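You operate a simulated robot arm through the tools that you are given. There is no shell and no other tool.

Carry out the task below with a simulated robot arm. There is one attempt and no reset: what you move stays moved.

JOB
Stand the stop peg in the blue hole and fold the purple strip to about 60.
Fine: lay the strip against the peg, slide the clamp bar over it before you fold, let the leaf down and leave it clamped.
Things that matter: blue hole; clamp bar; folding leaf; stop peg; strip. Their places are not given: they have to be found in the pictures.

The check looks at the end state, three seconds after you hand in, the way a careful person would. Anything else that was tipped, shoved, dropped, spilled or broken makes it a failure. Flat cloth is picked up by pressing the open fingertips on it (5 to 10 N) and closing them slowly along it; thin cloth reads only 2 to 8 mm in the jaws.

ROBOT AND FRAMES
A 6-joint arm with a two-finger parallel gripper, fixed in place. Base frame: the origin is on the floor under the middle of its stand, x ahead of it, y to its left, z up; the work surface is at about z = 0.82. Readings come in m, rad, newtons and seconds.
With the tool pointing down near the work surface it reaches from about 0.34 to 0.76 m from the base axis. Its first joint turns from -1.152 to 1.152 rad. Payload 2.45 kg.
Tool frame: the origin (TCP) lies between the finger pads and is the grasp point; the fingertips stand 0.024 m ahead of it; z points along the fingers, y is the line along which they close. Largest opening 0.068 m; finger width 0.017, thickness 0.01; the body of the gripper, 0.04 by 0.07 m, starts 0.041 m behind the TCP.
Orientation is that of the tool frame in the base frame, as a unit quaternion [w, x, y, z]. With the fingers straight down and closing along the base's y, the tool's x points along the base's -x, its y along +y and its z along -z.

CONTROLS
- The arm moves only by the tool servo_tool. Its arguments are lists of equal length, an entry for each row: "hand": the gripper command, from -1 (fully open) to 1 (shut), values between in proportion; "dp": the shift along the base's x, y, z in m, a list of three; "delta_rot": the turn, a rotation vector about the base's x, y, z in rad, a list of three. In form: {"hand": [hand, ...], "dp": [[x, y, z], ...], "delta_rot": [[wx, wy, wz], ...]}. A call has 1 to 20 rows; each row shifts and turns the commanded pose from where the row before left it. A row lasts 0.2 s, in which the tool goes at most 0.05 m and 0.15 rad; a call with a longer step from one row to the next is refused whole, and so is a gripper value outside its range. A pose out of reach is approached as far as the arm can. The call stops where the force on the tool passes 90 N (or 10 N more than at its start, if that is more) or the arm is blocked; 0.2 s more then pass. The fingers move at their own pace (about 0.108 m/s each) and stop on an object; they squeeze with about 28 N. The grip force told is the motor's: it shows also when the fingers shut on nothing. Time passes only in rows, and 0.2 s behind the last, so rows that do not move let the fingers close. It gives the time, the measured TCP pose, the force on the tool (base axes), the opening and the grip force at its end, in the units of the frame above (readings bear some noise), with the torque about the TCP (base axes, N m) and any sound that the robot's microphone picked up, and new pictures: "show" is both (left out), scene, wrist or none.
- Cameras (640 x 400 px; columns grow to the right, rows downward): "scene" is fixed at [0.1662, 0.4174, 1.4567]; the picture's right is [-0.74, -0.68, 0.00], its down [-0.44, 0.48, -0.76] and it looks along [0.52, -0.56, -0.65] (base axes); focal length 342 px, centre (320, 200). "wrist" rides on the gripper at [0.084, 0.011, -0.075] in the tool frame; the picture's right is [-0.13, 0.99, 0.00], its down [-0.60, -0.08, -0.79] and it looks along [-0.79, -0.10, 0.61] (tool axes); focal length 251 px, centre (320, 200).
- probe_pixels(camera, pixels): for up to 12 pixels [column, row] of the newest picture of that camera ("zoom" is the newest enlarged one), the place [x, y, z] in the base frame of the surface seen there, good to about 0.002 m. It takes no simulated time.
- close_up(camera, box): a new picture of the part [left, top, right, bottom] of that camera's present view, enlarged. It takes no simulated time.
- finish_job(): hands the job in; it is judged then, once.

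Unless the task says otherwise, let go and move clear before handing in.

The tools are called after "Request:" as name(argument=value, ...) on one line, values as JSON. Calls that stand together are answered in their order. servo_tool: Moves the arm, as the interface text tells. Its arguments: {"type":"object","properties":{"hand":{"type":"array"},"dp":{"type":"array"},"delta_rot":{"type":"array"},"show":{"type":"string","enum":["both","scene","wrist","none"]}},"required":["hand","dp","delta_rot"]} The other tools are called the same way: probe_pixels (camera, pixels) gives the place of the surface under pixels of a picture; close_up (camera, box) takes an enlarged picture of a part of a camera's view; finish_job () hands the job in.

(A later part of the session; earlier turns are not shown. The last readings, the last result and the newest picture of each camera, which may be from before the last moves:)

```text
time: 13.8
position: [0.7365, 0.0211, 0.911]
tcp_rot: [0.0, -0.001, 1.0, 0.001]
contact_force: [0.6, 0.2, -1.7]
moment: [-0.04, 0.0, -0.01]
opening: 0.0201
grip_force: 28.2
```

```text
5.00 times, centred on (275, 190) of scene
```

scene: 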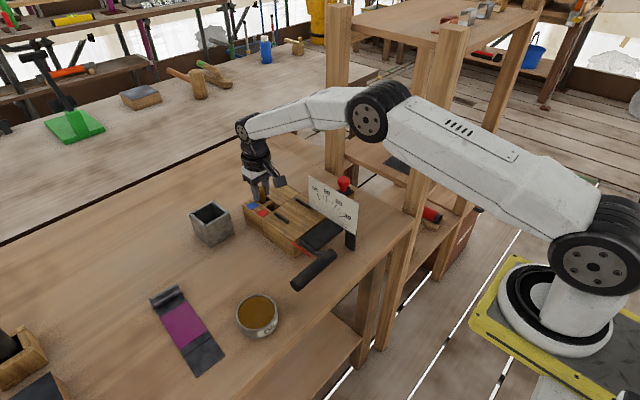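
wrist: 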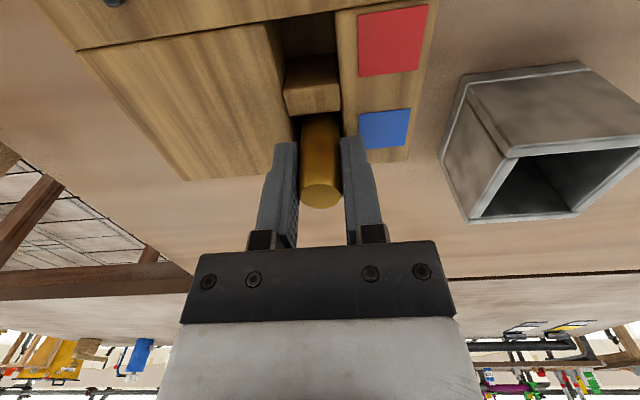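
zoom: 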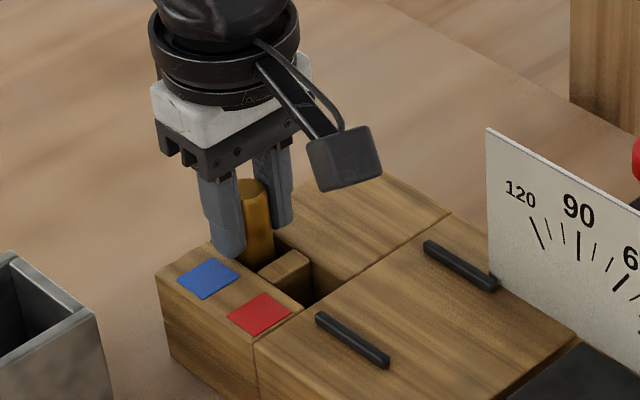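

The peg is in the blue well (its top next to the blue patch in the enlargement), bottom ~3 mm above the floor. I'll lower 3 mm, open and rise.

Request:
servo_tool(hand=[1, 1, 0.3, 0, -0.5, -1, -1, -1, -1], dp=[[0, 0, -0.003], [0, 0, 0], [0, 0, 0], [0, 0, 0], [0, 0, 0], [0, 0, 0.02], [0, 0, 0.04], [0, 0, 0.04], [0, 0, 0]], delta_rot=[[0, 0, 0], [0, 0, 0], [0, 0, 0], [0, 0, 0], [0, 0, 0], [0, 0, 0], [0, 0, 0], [0, 0, 0], [0, 0, 0]])

Request:
close_up(camera="scene", box=[225, 150, 325, 230])

Request:
close_up(camera="wrist", box=[260, 0, 400, 140])

```text
time: 15.8
position: [0.7376, 0.0229, 1.0073]
tcp_rot: [0.0, -0.001, 1.0, 0.0]
contact_force: [0.8, -0.6, -0.4]
moment: [0.02, 0.0, 0.01]
opening: 0.0679
grip_force: 0.2
```

scene: 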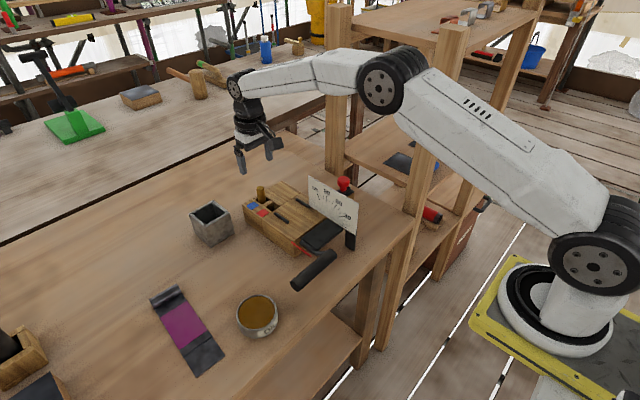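
wrist: 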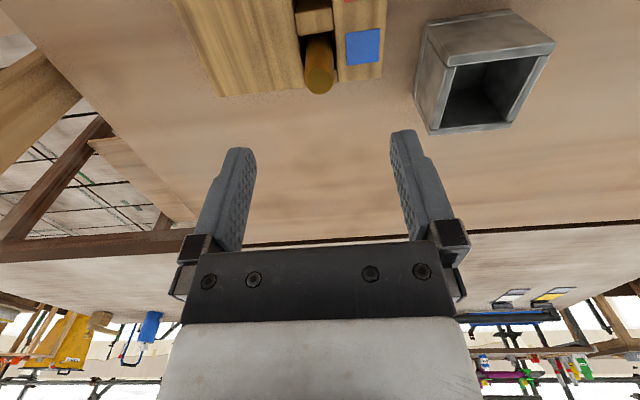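

```text
5.00 times, centred on (275, 190) of scene
```

zoom: 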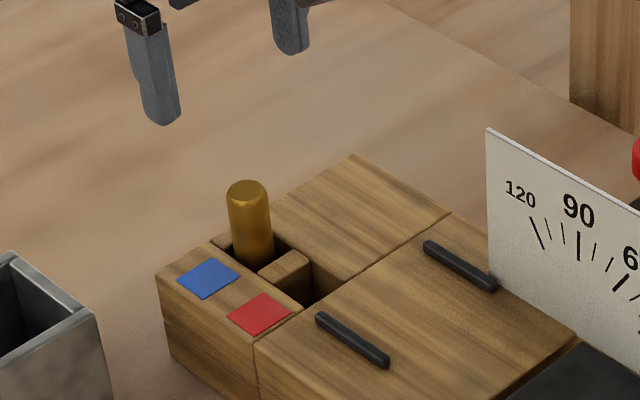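

```text
2.86 times, centred on (330, 70) of wrist
```

zoom: 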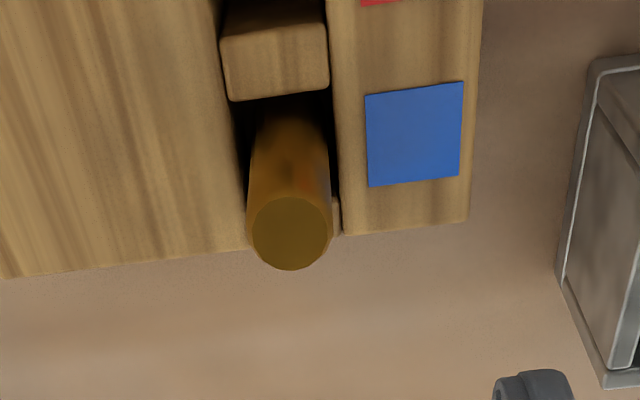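

The peg stands upright in the blue well with its top clear of the jig. I'll probe its near face to know where the strip must stop.

Request:
probe_pixels(camera="zoom", pixels=[[290, 235], [258, 225], [325, 225], [290, 205], [290, 262], [290, 180], [290, 150], [260, 180], [325, 180], [275, 60], [275, 90], [300, 120]])

Request:
probe_pixels(camera="scene", pixels=[[260, 188], [258, 187], [263, 187], [260, 195], [261, 199], [168, 296], [172, 296], [176, 300], [165, 292], [185, 287], [160, 300], [168, 290]])

```text
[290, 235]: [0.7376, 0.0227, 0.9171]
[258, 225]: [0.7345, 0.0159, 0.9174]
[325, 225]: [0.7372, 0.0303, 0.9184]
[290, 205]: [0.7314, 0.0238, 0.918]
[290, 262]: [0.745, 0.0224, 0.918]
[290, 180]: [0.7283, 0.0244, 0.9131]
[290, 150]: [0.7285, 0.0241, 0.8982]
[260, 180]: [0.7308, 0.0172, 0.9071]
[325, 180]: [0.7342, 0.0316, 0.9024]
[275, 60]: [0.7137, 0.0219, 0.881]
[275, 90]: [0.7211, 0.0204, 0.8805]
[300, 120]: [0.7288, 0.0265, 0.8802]
```

```text
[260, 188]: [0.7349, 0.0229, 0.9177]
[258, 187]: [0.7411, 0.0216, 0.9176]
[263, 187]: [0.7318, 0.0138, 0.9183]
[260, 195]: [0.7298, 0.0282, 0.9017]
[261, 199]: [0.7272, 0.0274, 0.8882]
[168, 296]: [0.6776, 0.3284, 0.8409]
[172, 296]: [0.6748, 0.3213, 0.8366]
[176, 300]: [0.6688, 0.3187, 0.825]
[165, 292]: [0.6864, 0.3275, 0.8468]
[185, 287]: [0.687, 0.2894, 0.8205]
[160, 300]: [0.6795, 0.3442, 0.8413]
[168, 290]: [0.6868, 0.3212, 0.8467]
```

The peg's axis is at about (0.738,0.0235) and its near face at x≈0.728. Now I'll measure the hinge line between bed and leaf, near scene (315,226).

Request:
close_up(camera="scene", box=[290, 205, 350, 265])

Request:
probe_pixels(camera="scene", pixels=[[312, 225], [314, 226], [316, 227], [318, 228], [320, 229], [324, 231], [328, 233], [332, 236], [336, 238], [310, 224], [304, 235], [308, 246]])

```text
6.67 times, centred on (320, 235) of scene
```

zoom: 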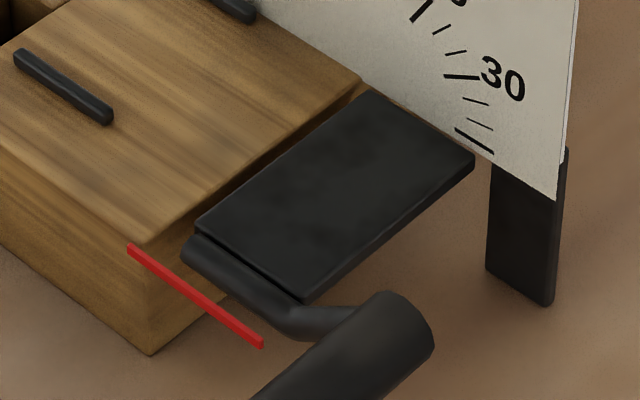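

```text
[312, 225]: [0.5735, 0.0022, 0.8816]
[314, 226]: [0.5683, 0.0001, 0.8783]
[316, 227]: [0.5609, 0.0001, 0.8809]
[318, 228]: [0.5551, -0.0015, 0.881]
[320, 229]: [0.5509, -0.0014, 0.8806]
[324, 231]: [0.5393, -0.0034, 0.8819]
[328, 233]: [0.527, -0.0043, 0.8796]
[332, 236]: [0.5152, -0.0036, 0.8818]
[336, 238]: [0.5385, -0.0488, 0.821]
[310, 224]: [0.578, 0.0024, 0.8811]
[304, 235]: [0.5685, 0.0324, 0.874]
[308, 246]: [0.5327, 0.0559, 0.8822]
```

Hinge line is at about x≈0.568, z≈0.880, so with the roll against the peg the cross-line falls right at the clamp/hinge. Next I'll rise, turn the tool by -95.5° about z so it closes along the strip, and move above the roll.

Request:
servo_tool(hand=[-1, -1, -1, -1, -1, -1, -1, -1, -1, -1, -1, -1, -1, -1], dp=[[0, 0, 0.03], [-0.008, 0.025, 0], [-0.008, 0.025, 0], [-0.008, 0.025, 0], [-0.008, 0.025, 0], [-0.008, 0.025, 0], [-0.008, 0.025, 0], [-0.008, 0.025, 0], [-0.008, 0.025, 0], [-0.008, 0.025, 0], [-0.008, 0.025, 0], [0.0, 0.025, 0], [0, 0.015, 0], [0, 0, 0]], delta_rot=[[0, 0, 0], [0, 0, -0.1388], [0, 0, -0.1388], [0, 0, -0.1388], [0, 0, -0.1388], [0, 0, -0.1388], [0, 0, -0.1388], [0, 0, -0.1388], [0, 0, -0.1388], [0, 0, -0.1388], [0, 0, -0.1388], [0, 0, -0.1388], [0, 0, -0.1388], [0, 0, 0]])

```text
time: 18.8
position: [0.6551, 0.3119, 1.036]
tcp_rot: [-0.001, 0.74, 0.672, 0.0]
contact_force: [-0.5, 0.0, -0.1]
moment: [0.01, 0.03, -0.02]
opening: 0.0679
grip_force: 0.1
```

scene: 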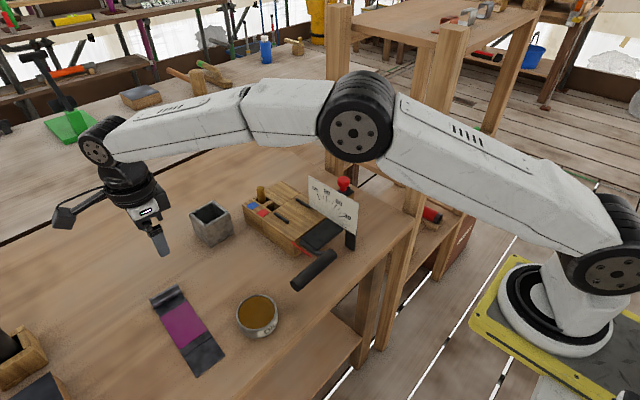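
wrist: 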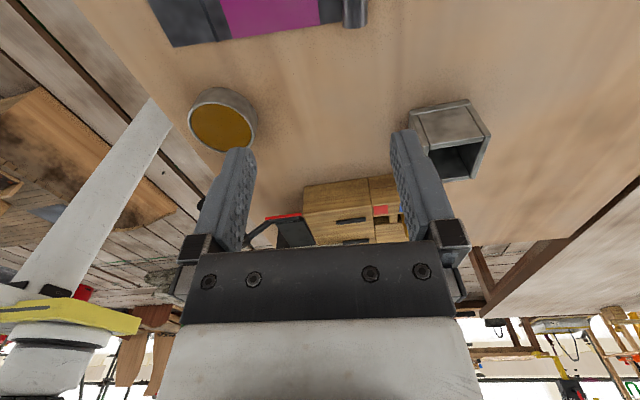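

The tool is turned as wanted and the strip's roll is visible at wrist (353,10). I'll move above the roll at (0.6876,0.3156) and down to z≈0.92, then look.

Request:
servo_tool(hand=[-1, -1, -1, -1], dp=[[0.0165, 0.002, -0.035], [0.016, 0.0017, -0.035], [0, 0, -0.046], [0, 0, 0]], delta_rot=[[0, 0, 0], [0, 0, 0], [0, 0, 0], [0, 0, 0]])

```text
time: 19.8
position: [0.6896, 0.3144, 0.918]
tcp_rot: [-0.001, 0.74, 0.673, 0.001]
contact_force: [0.7, 0.4, -0.4]
moment: [0.0, -0.04, 0.02]
opening: 0.0677
grip_force: 0.1
```

scene: 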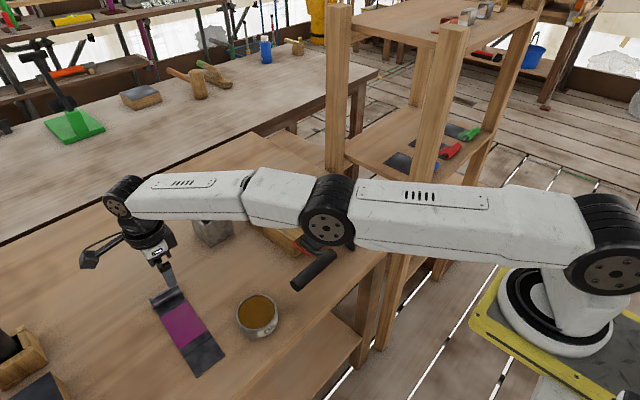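
wrist: 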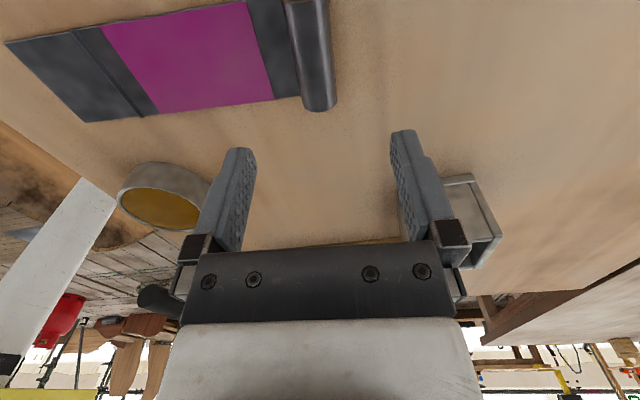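

The roll is just ahead of the fingers (wrist (315,50)). The arm is stretched low over the table, so I'll check its height over the bowl and refine the roll's position.

Request:
probe_pixels(camera="scene", pixels=[[330, 240], [330, 215], [270, 215], [220, 205], [270, 200], [200, 190], [400, 210], [125, 200], [150, 240], [360, 200], [300, 225], [180, 215]])

Request:
close_up(camera="wrist", box=[230, 0, 390, 130])

Request:
probe_pixels(camera="wrist", pixels=[[318, 60], [318, 100], [310, 80], [325, 80], [330, 80], [303, 60], [300, 60], [295, 60], [290, 80], [335, 90], [318, 109], [315, 30]])

```text
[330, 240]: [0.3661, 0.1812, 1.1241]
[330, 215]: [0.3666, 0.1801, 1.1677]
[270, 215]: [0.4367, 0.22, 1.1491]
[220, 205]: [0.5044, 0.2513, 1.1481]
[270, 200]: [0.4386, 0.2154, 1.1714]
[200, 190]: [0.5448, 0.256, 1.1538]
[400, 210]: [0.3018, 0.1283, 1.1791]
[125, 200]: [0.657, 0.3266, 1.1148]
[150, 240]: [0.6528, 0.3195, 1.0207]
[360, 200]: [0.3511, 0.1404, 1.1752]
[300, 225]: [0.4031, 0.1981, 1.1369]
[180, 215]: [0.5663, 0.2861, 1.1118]
```

```text
3.08 times, centred on (310, 65) of wrist
```

zoom: 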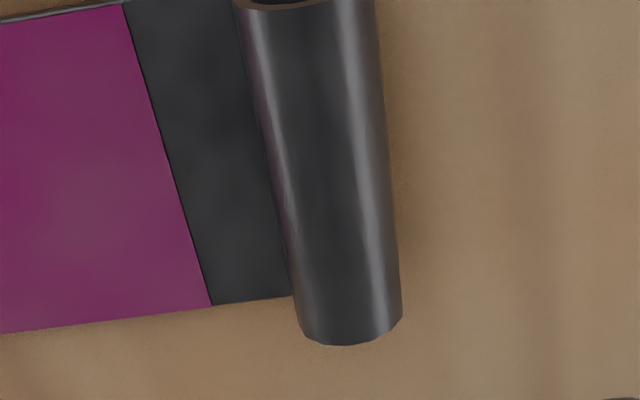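

```text
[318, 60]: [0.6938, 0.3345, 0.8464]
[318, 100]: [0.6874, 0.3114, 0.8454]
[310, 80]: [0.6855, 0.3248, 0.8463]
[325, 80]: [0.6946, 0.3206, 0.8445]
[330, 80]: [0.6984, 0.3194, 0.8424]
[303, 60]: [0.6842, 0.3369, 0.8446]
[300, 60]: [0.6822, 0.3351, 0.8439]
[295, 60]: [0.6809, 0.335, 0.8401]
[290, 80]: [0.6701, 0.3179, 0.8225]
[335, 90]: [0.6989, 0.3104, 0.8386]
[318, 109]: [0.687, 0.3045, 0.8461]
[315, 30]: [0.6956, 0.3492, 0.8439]
```

The arm links are above z 1.1, well clear; the roll's axis near y=0.3155 is at x≈0.688. I'll go down to z≈0.851 and look before closing.

Request:
servo_tool(hand=[-1, -1, -1, -1, -1], dp=[[-0.0004, 0.001, -0.03], [0, 0, -0.02], [0, 0, -0.012], [0, 0, -0.0065], [0, 0, 0]], delta_rot=[[0, 0, 0], [0, 0, 0], [0, 0, 0], [0, 0, 0], [0, 0, 0]])

Request:
close_up(camera="scene", box=[120, 240, 240, 330])

```text
time: 21.0
position: [0.6797, 0.3113, 0.8519]
tcp_rot: [0.0, 0.739, 0.673, 0.002]
contact_force: [-0.4, -0.1, 0.0]
moment: [0.02, 0.01, -0.01]
opening: 0.0678
grip_force: 0.0
out of reach, approached as far as the arm can: row 1, 3
```

scene: 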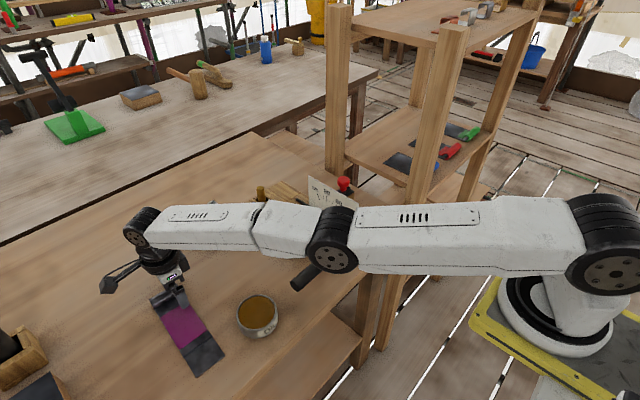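
wrist: 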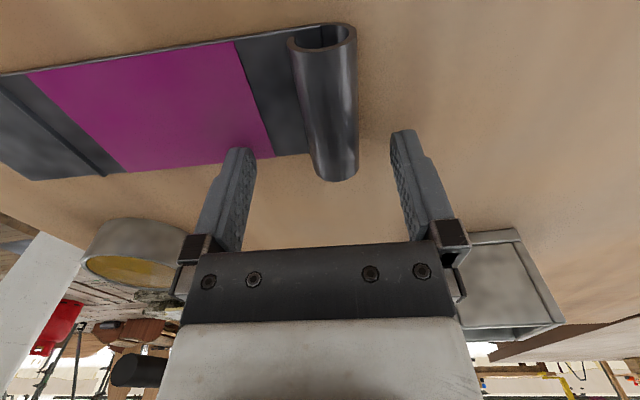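

```text
4.44 times, centred on (180, 285) of scene
```

zoom: 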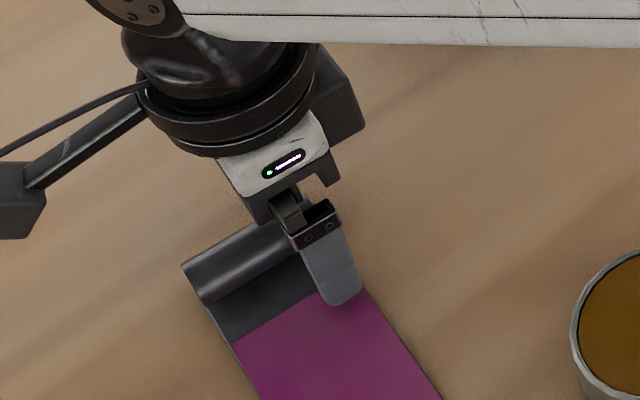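

The arm reaches only to (0.680,0.311), 8 mm short, but the roll lies between the fingers (wrist (335,100)). I'll bring the command back within reach and close slowly, letting the outer finger draw the strip those few millimetres.

Request:
servo_tool(hand=[-1, -0.8, -0.6, -0.4, -0.2, 0.0, 0.2, 0.4, 1, 1, 1], dp=[[-0.007, -0.004, 0], [0, 0, 0], [0, 0, 0], [0, 0, 0], [0, 0, 0], [0, 0, 0], [0, 0, 0], [0, 0, 0], [0, 0, 0], [0, 0, 0], [0, 0, 0]], delta_rot=[[0, 0, 0], [0, 0, 0], [0, 0, 0], [0, 0, 0], [0, 0, 0], [0, 0, 0], [0, 0, 0], [0, 0, 0], [0, 0, 0], [0, 0, 0], [0, 0, 0]])

Request:
close_up(camera="scene", box=[120, 240, 240, 330])

```text
time: 23.4
position: [0.6786, 0.3076, 0.8516]
tcp_rot: [0.001, 0.739, 0.673, -0.002]
contact_force: [0.7, 0.3, 0.9]
moment: [0.03, -0.01, -0.12]
opening: 0.0235
grip_force: 27.9
out of reach, approached as far as the arm can: row 1
```

scene: 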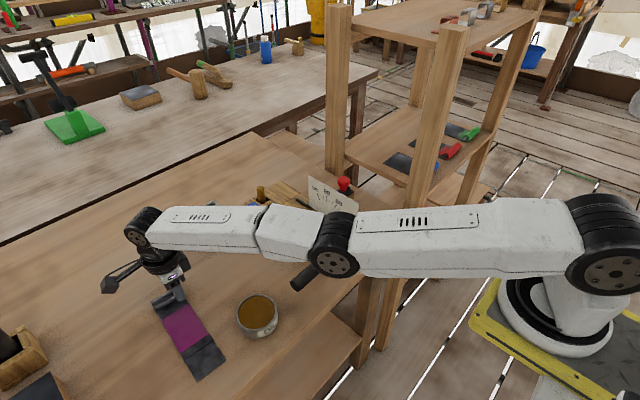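
wrist: 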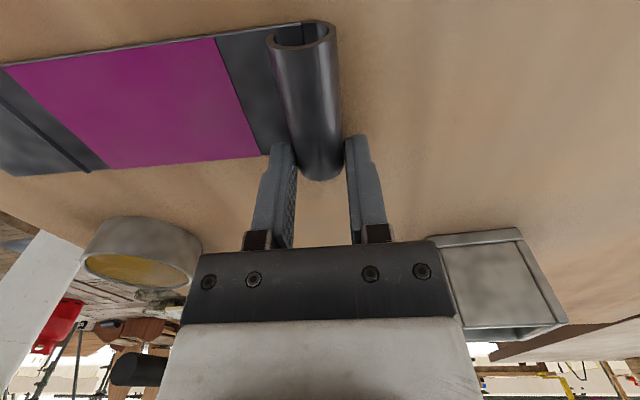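

```text
4.44 times, centred on (180, 285) of scene
```

zoom: 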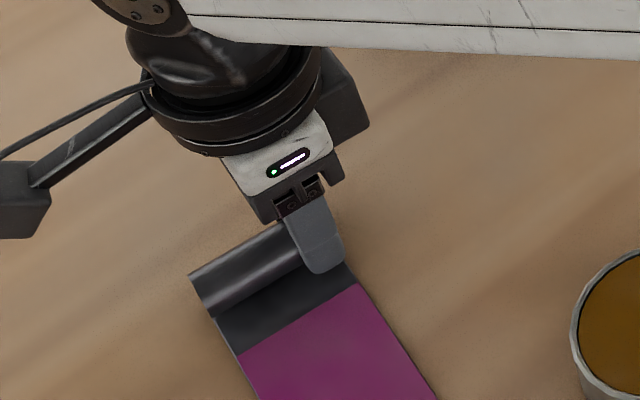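

The roll is gripped (opening 0.0235 m, 28 N). I'll lift 3 cm while drawing slightly inwards, and check how the strip hangs.

Request:
servo_tool(hand=[1, 1, 1, 1, 1], dp=[[-0.004, -0.002, 0.006], [-0.004, -0.002, 0.008], [-0.004, -0.002, 0.008], [-0.004, -0.002, 0.008], [0, 0, 0]], delta_rot=[[0, 0, 0], [0, 0, 0], [0, 0, 0], [0, 0, 0], [0, 0, 0]])

Request:
close_up(camera="scene", box=[120, 240, 260, 390])

Request:
probe_pixels(camera="wrist", pixels=[[150, 100], [40, 140], [10, 100], [240, 100], [60, 160], [20, 60], [200, 140], [100, 60], [300, 60], [200, 60], [80, 120], [250, 140]])

```text
time: 24.6
position: [0.6831, 0.3131, 0.878]
tcp_rot: [0.0, 0.739, 0.674, -0.001]
contact_force: [-0.1, -0.2, -3.2]
moment: [-0.09, -0.2, -0.02]
opening: 0.0238
grip_force: 27.9
out of reach, approached as far as the arm can: row 1, 2, 3, 4
```

scene: 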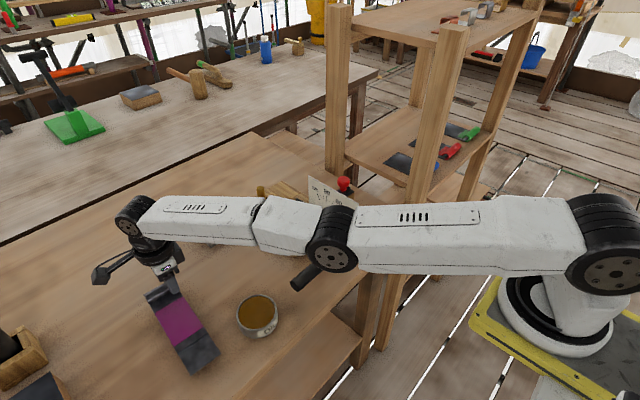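
wrist: 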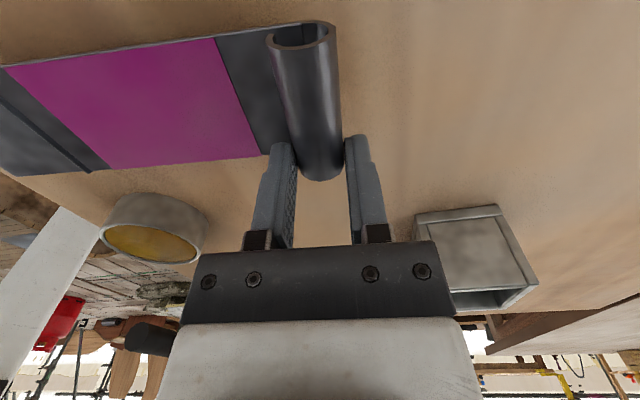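

```text
2.67 times, centred on (190, 315) of scene
```

zoom: 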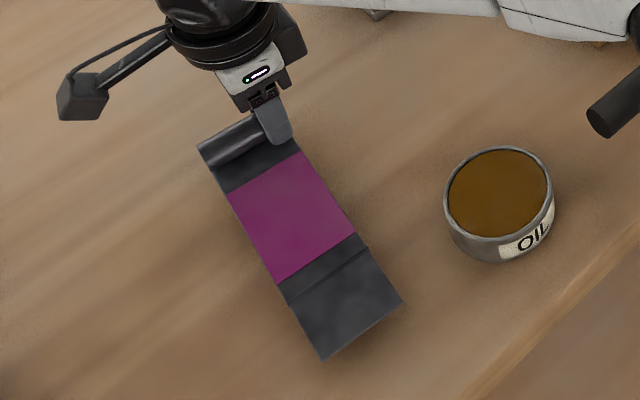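

```text
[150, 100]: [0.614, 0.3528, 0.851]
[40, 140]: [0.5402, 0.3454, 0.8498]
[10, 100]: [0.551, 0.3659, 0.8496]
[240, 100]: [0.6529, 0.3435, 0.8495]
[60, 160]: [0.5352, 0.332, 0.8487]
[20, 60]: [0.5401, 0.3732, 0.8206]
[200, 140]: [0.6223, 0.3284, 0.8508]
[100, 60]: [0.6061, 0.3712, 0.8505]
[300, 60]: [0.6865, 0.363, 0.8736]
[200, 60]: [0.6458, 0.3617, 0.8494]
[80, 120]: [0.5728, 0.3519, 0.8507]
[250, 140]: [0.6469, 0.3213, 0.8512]
```

The strip hangs level (z≈0.850 all along, about 3 N). The arm still reports being at its reach limit, so I'll lift and draw inward a little more and see how the reading follows.

Request:
servo_tool(hand=[1, 1, 1, 1], dp=[[-0.01, -0.005, 0.015], [-0.01, -0.005, 0.015], [-0.01, -0.005, 0.015], [0, 0, 0]], delta_rot=[[0, 0, 0], [0, 0, 0], [0, 0, 0], [0, 0, 0]], show="wrist")

```text
time: 25.6
position: [0.6864, 0.3176, 0.9175]
tcp_rot: [-0.001, 0.74, 0.673, -0.001]
contact_force: [-0.8, 0.0, -2.8]
moment: [-0.06, -0.17, -0.02]
opening: 0.0234
grip_force: 27.8
out of reach, approached as far as the arm can: row 1, 2, 3
```

wrist: 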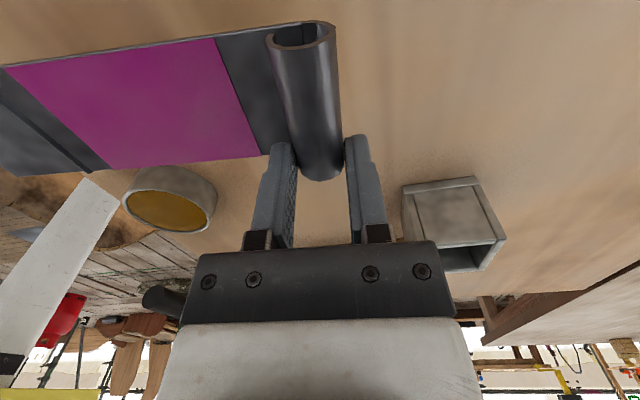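

The readings suggest the elbow is straight (singular) so inward shifts don't take hold yet. I'll raise a bit more and wait a few still rows to see if it draws in.

Request:
servo_tool(hand=[1, 1, 1, 1, 1, 1], dp=[[0, 0, 0.02], [0, 0, 0.02], [0, 0, 0], [0, 0, 0], [0, 0, 0], [0, 0, 0]], delta_rot=[[0, 0, 0], [0, 0, 0], [0, 0, 0], [0, 0, 0], [0, 0, 0], [0, 0, 0]])

```text
time: 27.0
position: [0.6887, 0.3174, 0.9581]
tcp_rot: [0.0, 0.739, 0.673, 0.0]
contact_force: [0.0, 0.5, -2.8]
moment: [-0.06, -0.18, 0.0]
opening: 0.0237
grip_force: 28.4
```

scene: 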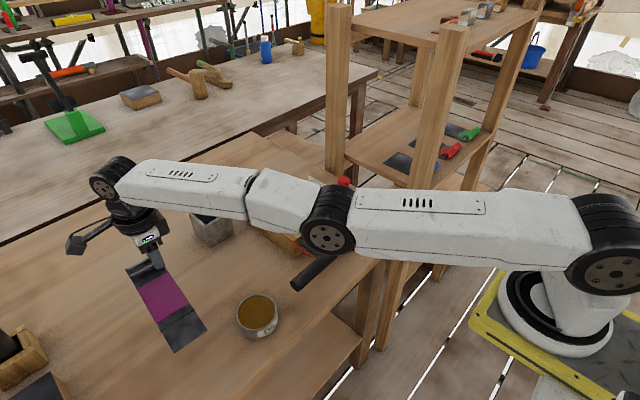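
wrist: 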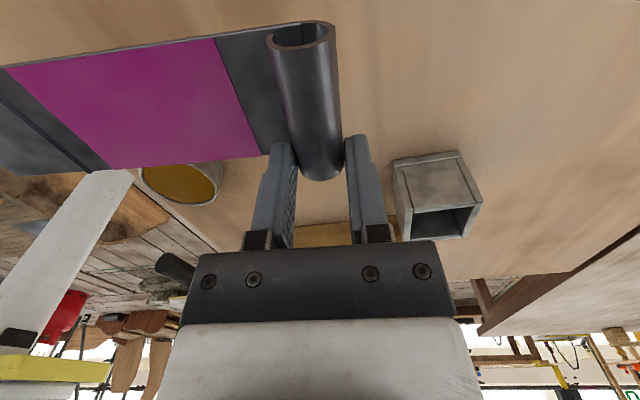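

Now it reports no reach limit at (0.689,0.317,0.958). I'll move inward and up at this height toward the jig, in small steps first.

Request:
servo_tool(hand=[1, 1, 1, 1], dp=[[-0.01, -0.015, 0.01], [-0.01, -0.02, 0.01], [-0.01, -0.02, 0.01], [0, 0, 0]], delta_rot=[[0, 0, 0], [0, 0, 0], [0, 0, 0], [0, 0, 0]], show="none")

```text
time: 28.0
position: [0.7056, 0.2868, 0.9885]
tcp_rot: [0.0, 0.74, 0.673, -0.001]
contact_force: [-0.3, -0.4, -2.4]
moment: [-0.08, -0.16, -0.02]
opening: 0.0236
grip_force: 28.1
out of reach, approached as far as the arm can: row 1, 2, 3
```

The arm slides along its outermost sphere and won't draw inward while rising; lowering should bend the elbow the normal way. I'll try small steps inward and downward (plenty of height: z 0.988).

Request:
servo_tool(hand=[1, 1, 1], dp=[[-0.008, -0.003, -0.02], [-0.008, -0.003, -0.02], [0, 0, 0]], delta_rot=[[0, 0, 0], [0, 0, 0], [0, 0, 0]], show="none")

```text
time: 28.8
position: [0.7033, 0.2869, 0.9475]
tcp_rot: [-0.001, 0.739, 0.673, 0.0]
contact_force: [0.2, 0.1, -3.0]
moment: [-0.05, -0.19, -0.01]
opening: 0.0237
grip_force: 27.3
out of reach, approached as far as the arm can: row 1, 2
```

Still on the outer sphere. I'll try one larger inward step with clear air around.

Request:
servo_tool(hand=[1, 1, 1], dp=[[-0.043, -0.018, 0.0], [0, 0, 0], [0, 0, 0]], delta_rot=[[0, 0, 0], [0, 0, 0], [0, 0, 0]])

```text
time: 29.6
position: [0.6608, 0.2707, 0.9479]
tcp_rot: [0.0, 0.739, 0.673, 0.001]
contact_force: [0.3, -0.9, -2.8]
moment: [-0.06, -0.2, 0.03]
opening: 0.0235
grip_force: 27.9
```

scene: 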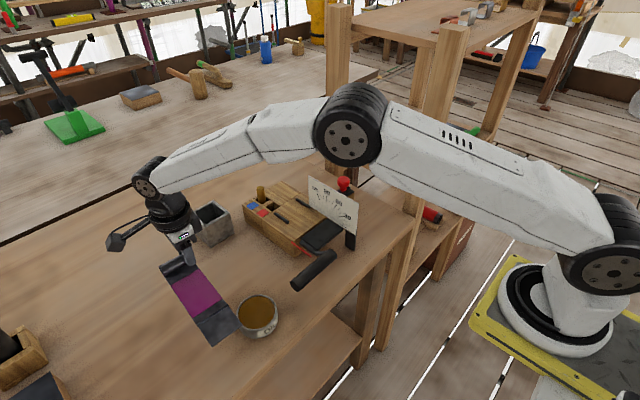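
wrist: 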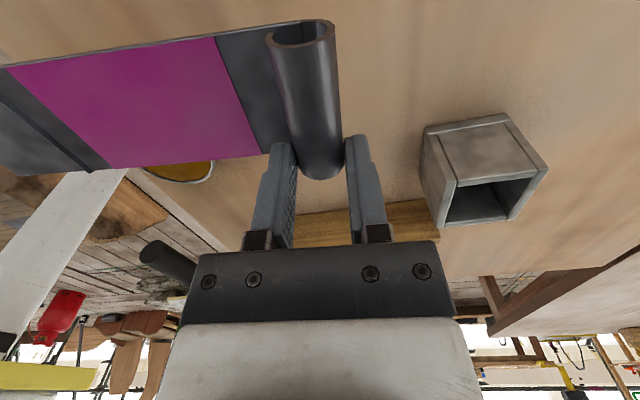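

That freed the elbow; the strip is still level in the grip. I'll probe the strip's edges to know how it sits relative to the tool.

Request:
probe_pixels(camera="wrist", pixels=[[120, 160], [200, 155], [250, 150], [260, 156], [60, 62], [150, 50], [250, 33], [85, 165], [100, 150], [320, 177], [320, 25], [330, 100]])

Request:
close_up(camera="wrist", box=[0, 10, 360, 190])

```text
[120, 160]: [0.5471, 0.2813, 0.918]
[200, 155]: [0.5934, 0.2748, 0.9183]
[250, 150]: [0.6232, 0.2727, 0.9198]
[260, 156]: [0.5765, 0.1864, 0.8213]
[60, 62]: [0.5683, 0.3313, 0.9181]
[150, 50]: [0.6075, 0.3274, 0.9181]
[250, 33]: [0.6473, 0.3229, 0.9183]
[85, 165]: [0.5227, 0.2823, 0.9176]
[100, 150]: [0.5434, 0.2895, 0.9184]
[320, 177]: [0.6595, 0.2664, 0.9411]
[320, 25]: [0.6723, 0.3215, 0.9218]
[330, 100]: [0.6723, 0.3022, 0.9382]
```

```text
1.78 times, centred on (180, 100) of wrist
```

zoom: 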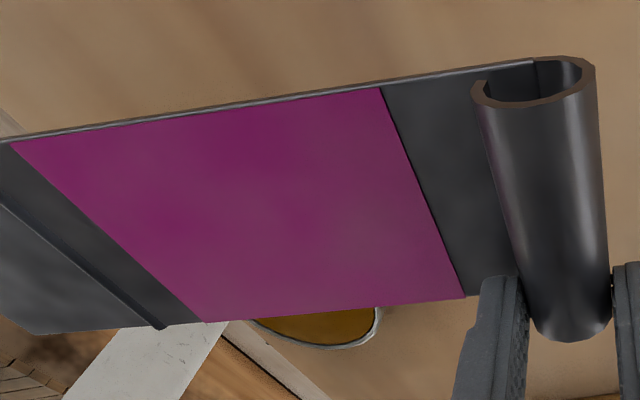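

The strip's axis now runs about -6° and its centreline is ~24 mm to +y of the tool. I'll lift to z≈1.03, carry it over the bed to TCP about (0.700,-0.023), turning +0.10 rad to square it with the jig.

Request:
servo_tool(hand=[1, 1, 1, 1, 1, 1, 1, 1, 1, 1, 1], dp=[[0, 0, 0.04], [0, 0, 0.04], [0.005, -0.0367, 0], [0.005, -0.0367, 0], [0.005, -0.0367, 0], [0.005, -0.0367, 0], [0.005, -0.0367, 0], [0.005, -0.0367, 0], [0.005, -0.0367, 0], [0.004, -0.0368, 0], [0, 0, 0]], delta_rot=[[0, 0, 0], [0, 0, 0], [0, 0, 0.0125], [0, 0, 0.0125], [0, 0, 0.0125], [0, 0, 0.0125], [0, 0, 0.0125], [0, 0, 0.0125], [0, 0, 0.0125], [0, 0, 0.0125], [0, 0, 0]])

Request:
close_up(camera="scene", box=[210, 110, 370, 270])

```text
time: 32.0
position: [0.7005, -0.0234, 1.0268]
tcp_rot: [0.0, 0.705, 0.71, 0.0]
contact_force: [-1.1, -0.5, -2.4]
moment: [-0.09, -0.19, -0.02]
opening: 0.0238
grip_force: 27.8
```

scene: 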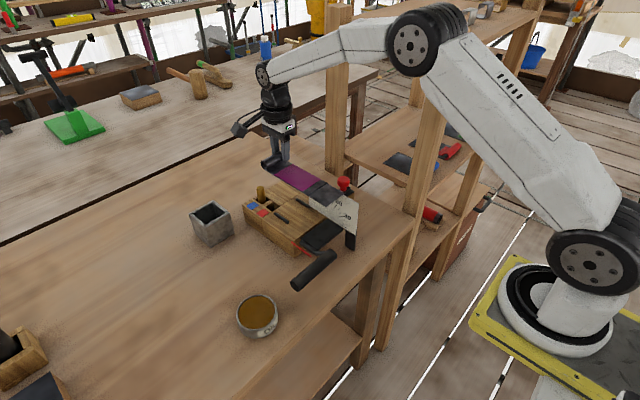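
wrist: 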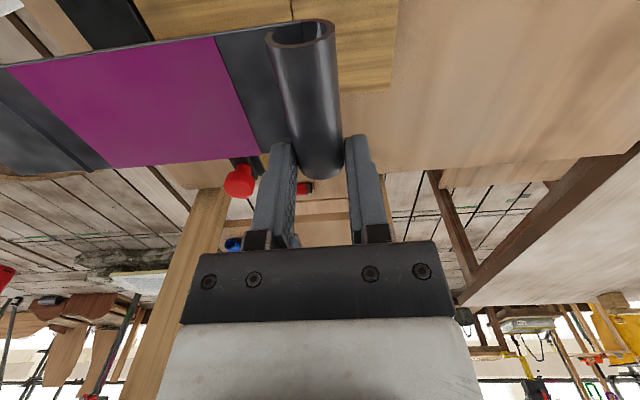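

```text
2.50 times, centred on (290, 190) of scene
```

zoom: 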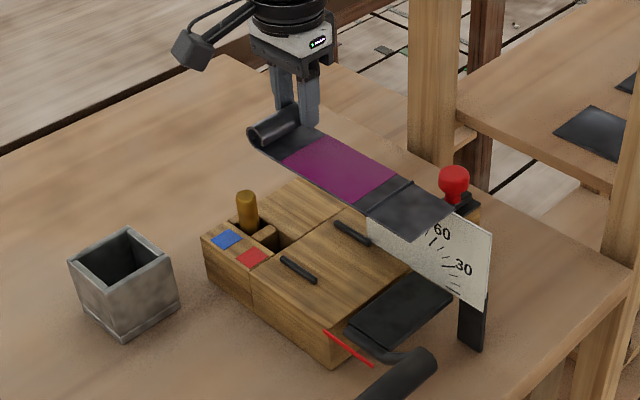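

The strip hangs over the jig. I'll probe its edges in the wrist picture for squareness and lateral position.

Request:
probe_pixels(camera="wrist", pixels=[[120, 160], [200, 155], [245, 150], [90, 163], [60, 64], [150, 51], [220, 41], [30, 68], [100, 110], [200, 100], [325, 174], [320, 28]])

Request:
close_up(camera="wrist", box=[0, 10, 360, 190])

Request:
probe_pixels(camera="zoom", pixels=[[50, 330], [150, 325], [250, 318], [350, 308], [450, 297], [20, 142], [100, 130], [200, 113], [300, 99], [380, 88], [450, 76], [520, 66]])

```text
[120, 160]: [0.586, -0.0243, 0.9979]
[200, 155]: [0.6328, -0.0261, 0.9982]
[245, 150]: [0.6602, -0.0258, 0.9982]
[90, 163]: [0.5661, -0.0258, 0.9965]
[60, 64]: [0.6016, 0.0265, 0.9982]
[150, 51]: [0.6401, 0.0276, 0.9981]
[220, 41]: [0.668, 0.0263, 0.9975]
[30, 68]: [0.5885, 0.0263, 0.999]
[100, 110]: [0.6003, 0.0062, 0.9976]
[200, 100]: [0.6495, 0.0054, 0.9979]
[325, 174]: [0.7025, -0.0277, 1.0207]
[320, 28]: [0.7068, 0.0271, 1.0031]
```

```text
1.78 times, centred on (180, 100) of wrist
```

zoom: 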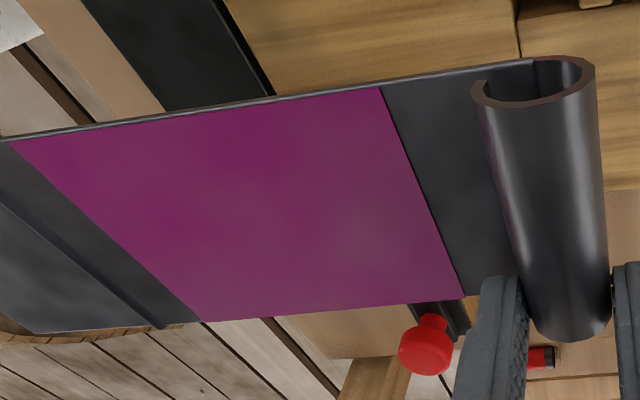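

```text
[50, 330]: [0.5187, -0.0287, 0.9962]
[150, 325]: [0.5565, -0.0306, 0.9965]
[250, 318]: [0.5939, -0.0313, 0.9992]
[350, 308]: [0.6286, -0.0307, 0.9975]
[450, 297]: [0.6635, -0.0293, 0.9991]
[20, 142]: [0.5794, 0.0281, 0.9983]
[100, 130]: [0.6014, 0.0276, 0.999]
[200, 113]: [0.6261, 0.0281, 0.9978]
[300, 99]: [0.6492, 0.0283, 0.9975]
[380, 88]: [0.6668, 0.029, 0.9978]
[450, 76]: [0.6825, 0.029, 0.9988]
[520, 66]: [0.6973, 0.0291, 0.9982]
```

The strip is square to the jig (edges at y≈-0.030 and +0.0285 all along). I'll shift +1 mm in y, +8 mm in x and lower it until it's about 1–2 mm above the bed.

Request:
servo_tool(hand=[1, 1, 1, 1, 1, 1], dp=[[0.008, 0.001, 0], [0, 0, -0.04], [0, 0, -0.035], [0, 0, -0.02], [0, 0, -0.0155], [0, 0, 0]], delta_rot=[[0, 0, 0], [0, 0, 0], [0, 0, 0], [0, 0, 0], [0, 0, 0], [0, 0, 0]])

Request:
close_up(camera="scene", box=[220, 150, 360, 270])

```text
time: 33.4
position: [0.7079, -0.0231, 0.9169]
tcp_rot: [0.0, 0.705, 0.709, 0.0]
contact_force: [0.7, -0.5, -2.9]
moment: [-0.06, -0.18, 0.0]
opening: 0.0237
grip_force: 27.9
```

scene: 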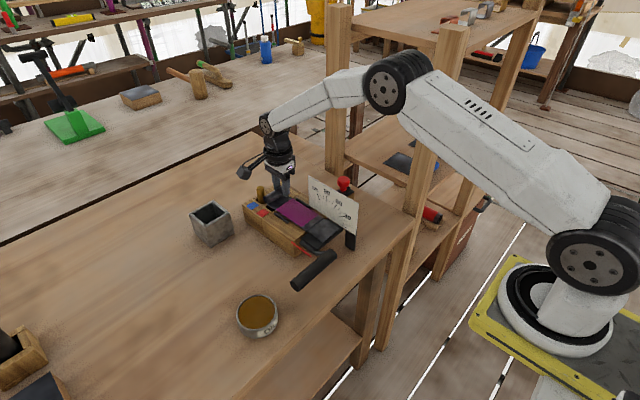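
wrist: 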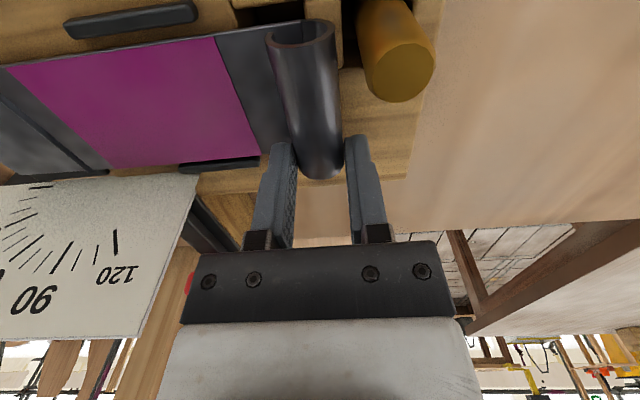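

```text
3.33 times, centred on (290, 210) of scene
```

zoom: 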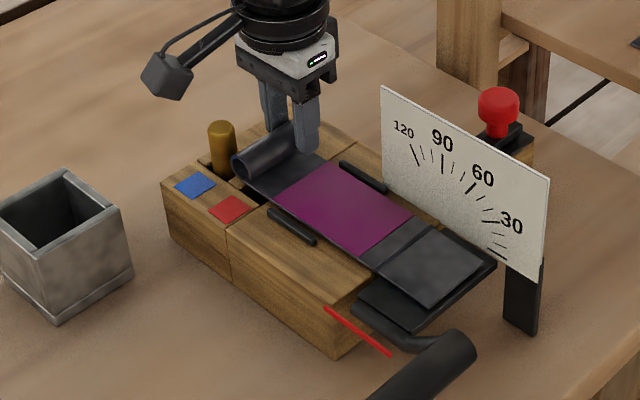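

The strip lies between the guides, a few millimetres above the bed, with a visible gap between roll and peg. I'll lower 2.5 mm more and slide toward the peg by 6 mm.

Request:
servo_tool(hand=[1, 1, 1, 1, 1], dp=[[0, 0, -0.0025], [0.002, 0, 0], [0.002, 0, 0], [0.002, 0, 0], [0, 0, 0]], delta_rot=[[0, 0, 0], [0, 0, 0], [0, 0, 0], [0, 0, 0], [0, 0, 0]])

Request:
close_up(camera="wrist", box=[220, 0, 460, 200])

Request:
close_up(camera="scene", box=[230, 160, 310, 220])

```text
time: 34.6
position: [0.7126, -0.023, 0.9143]
tcp_rot: [-0.001, 0.705, 0.709, 0.0]
contact_force: [0.2, -0.1, -1.8]
moment: [-0.05, -0.08, 0.05]
opening: 0.0234
grip_force: 28.2
```

scene: 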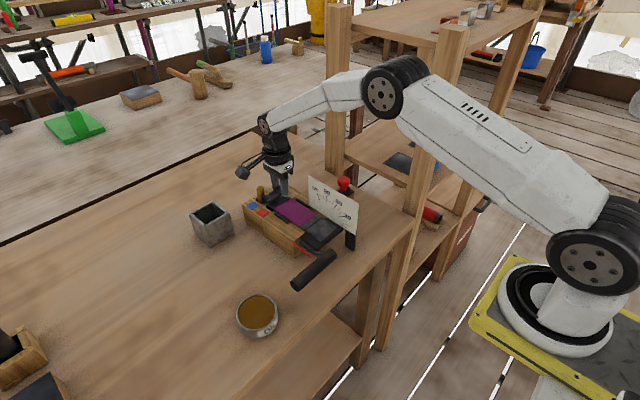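
wrist: 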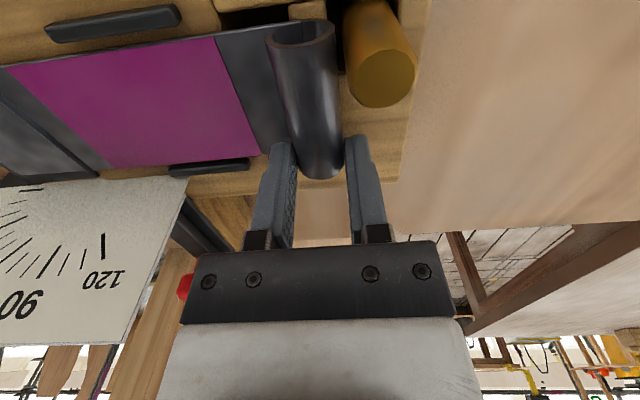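

```text
2.00 times, centred on (340, 100) of wrist
```

zoom: 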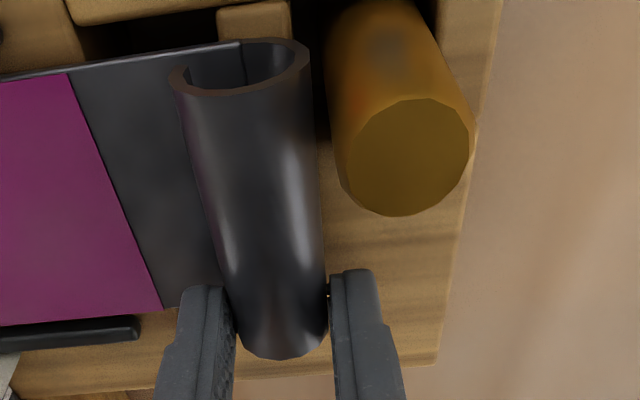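

```text
6.67 times, centred on (270, 190) of scene
```

zoom: 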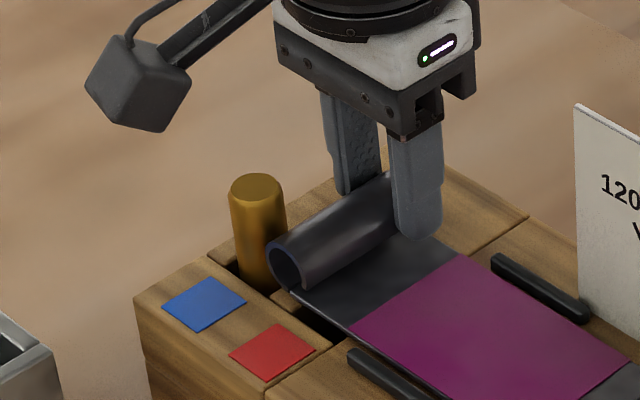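

A small gap to the peg remains (zoom (330,110) in the wrist enlargement). I'll advance 1 mm at a time and watch the x-force.

Request:
servo_tool(hand=[1, 1, 1, 1], dp=[[0.001, 0, 0], [0.001, 0, 0], [0.001, 0, 0], [0, 0, 0]], delta_rot=[[0, 0, 0], [0, 0, 0], [0, 0, 0], [0, 0, 0]])

Request:
close_up(camera="wrist", box=[220, 0, 460, 200])

```text
time: 35.6
position: [0.7156, -0.0237, 0.9142]
tcp_rot: [-0.001, 0.705, 0.71, -0.001]
contact_force: [-3.6, -1.1, -1.5]
moment: [-0.01, 0.04, 0.16]
opening: 0.0234
grip_force: 27.9
```

scene: 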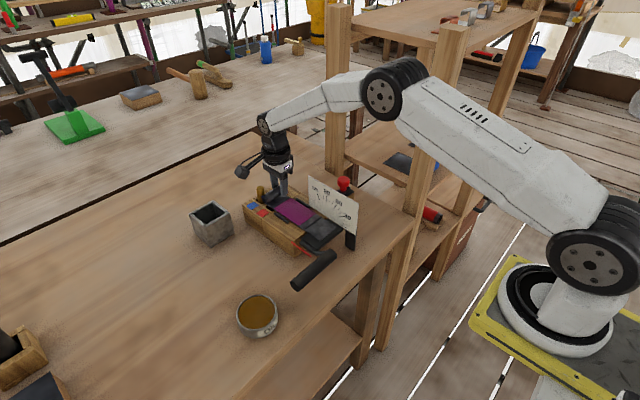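
wrist: 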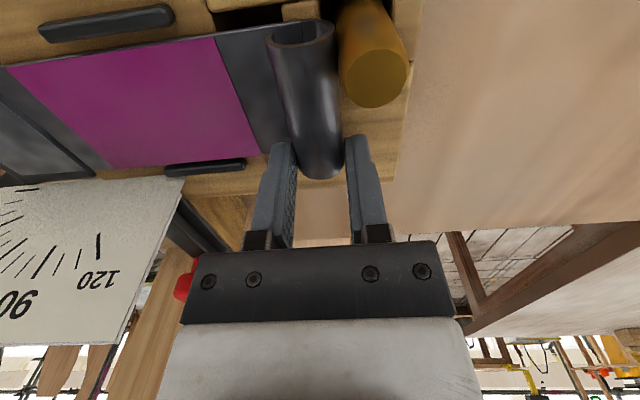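

```text
2.00 times, centred on (340, 100) of wrist
```

zoom: 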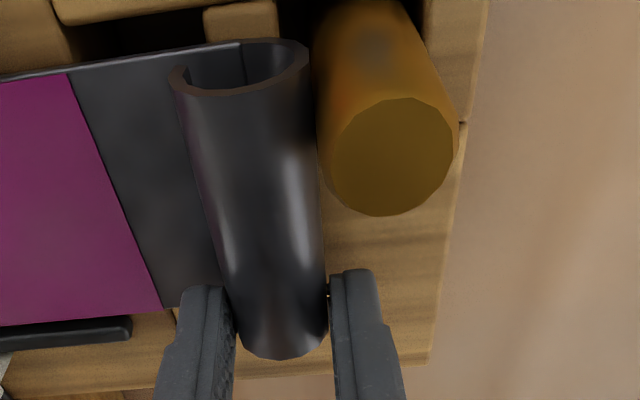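

The roll has met the peg (Fx≈-3.6 N, and no gap is visible beside the peg). I'll lower about 1 mm onto the bed, then open gently.

Request:
servo_tool(hand=[1, 1], dp=[[0.0003, 0, -0.001], [0, 0, 0]], delta_rot=[[0, 0, 0], [0, 0, 0]], show="none")

```text
time: 36.2
position: [0.7154, -0.0231, 0.9134]
tcp_rot: [0.0, 0.705, 0.71, -0.001]
contact_force: [-8.1, -0.1, 1.4]
moment: [0.1, 0.24, 0.22]
opening: 0.0235
grip_force: 28.2
```

The strip is seated: Fz is now slightly upward and Fx -8 N against the peg. I'll open slowly and rise straight up.

Request:
servo_tool(hand=[0.28, 0.22, 0.1, -0.2, -0.2, -0.2, -0.2, -0.2], dp=[[0, 0, 0], [0, 0, 0], [0, 0, 0], [0, 0, 0], [0, 0, 0.02], [0, 0, 0.04], [0, 0, 0.04], [0, 0, 0]], delta_rot=[[0, 0, 0], [0, 0, 0], [0, 0, 0], [0, 0, 0], [0, 0, 0], [0, 0, 0], [0, 0, 0], [0, 0, 0]])

Request:
close_up(camera="scene", box=[230, 160, 350, 260])

Request:
close_up(camera="wrist", box=[200, 0, 440, 160])

```text
time: 38.0
position: [0.7163, -0.0226, 1.014]
tcp_rot: [0.0, 0.704, 0.71, 0.001]
contact_force: [-0.1, -0.1, 0.8]
moment: [-0.01, -0.02, 0.0]
opening: 0.0408
grip_force: 0.0
```

scene: 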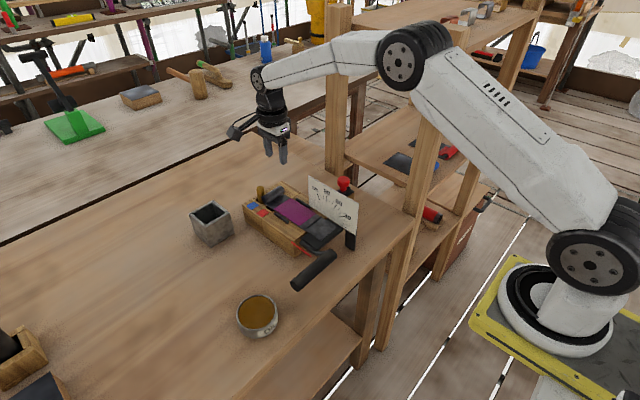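
wrist: 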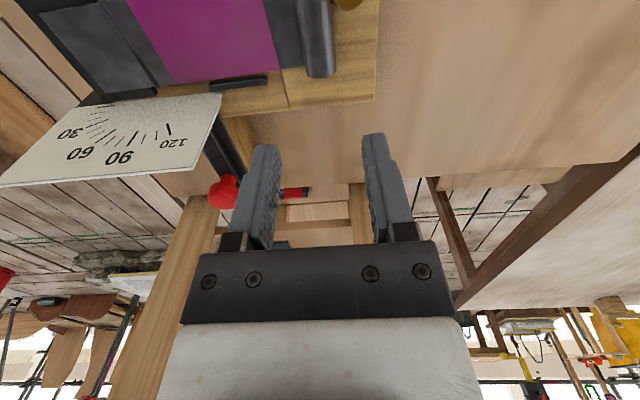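

```text
4.00 times, centred on (290, 210) of scene
```

zoom: 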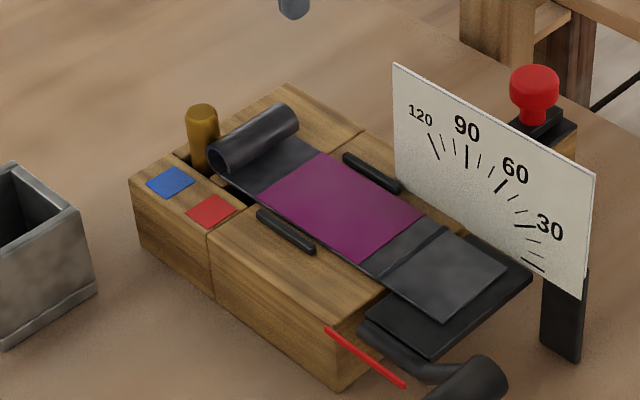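

```text
2.50 times, centred on (320, 80) of wrist
```

zoom: 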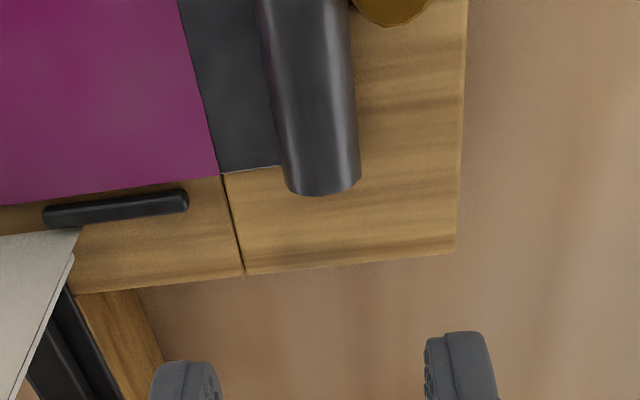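

The strip lies flat between the guides with the cross-line at the bed/leaf joint. I'll check the roll-to-peg contact and strip location closely.

Request:
close_up(camera="scene", box=[245, 175, 315, 225])

Request:
probe_pixels(camera="scene", pixels=[[300, 240], [313, 228], [325, 245], [322, 222], [330, 232], [345, 229], [318, 238], [308, 232], [275, 205], [295, 210], [280, 190], [268, 198]])

```text
8.00 times, centred on (280, 200) of scene
```

zoom: 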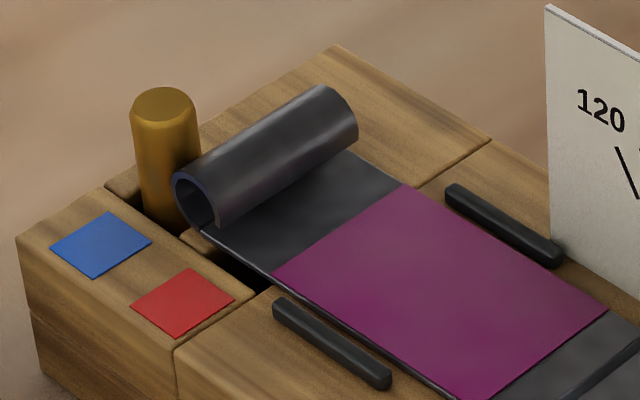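

```text
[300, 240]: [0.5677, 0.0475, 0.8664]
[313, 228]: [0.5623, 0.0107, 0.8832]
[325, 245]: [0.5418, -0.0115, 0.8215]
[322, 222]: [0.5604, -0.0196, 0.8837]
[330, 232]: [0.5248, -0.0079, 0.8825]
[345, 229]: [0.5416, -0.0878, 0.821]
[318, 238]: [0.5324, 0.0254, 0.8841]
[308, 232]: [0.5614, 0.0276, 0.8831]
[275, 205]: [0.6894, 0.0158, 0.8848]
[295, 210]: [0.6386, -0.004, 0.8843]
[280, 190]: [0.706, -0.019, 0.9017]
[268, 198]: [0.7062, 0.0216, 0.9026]
```

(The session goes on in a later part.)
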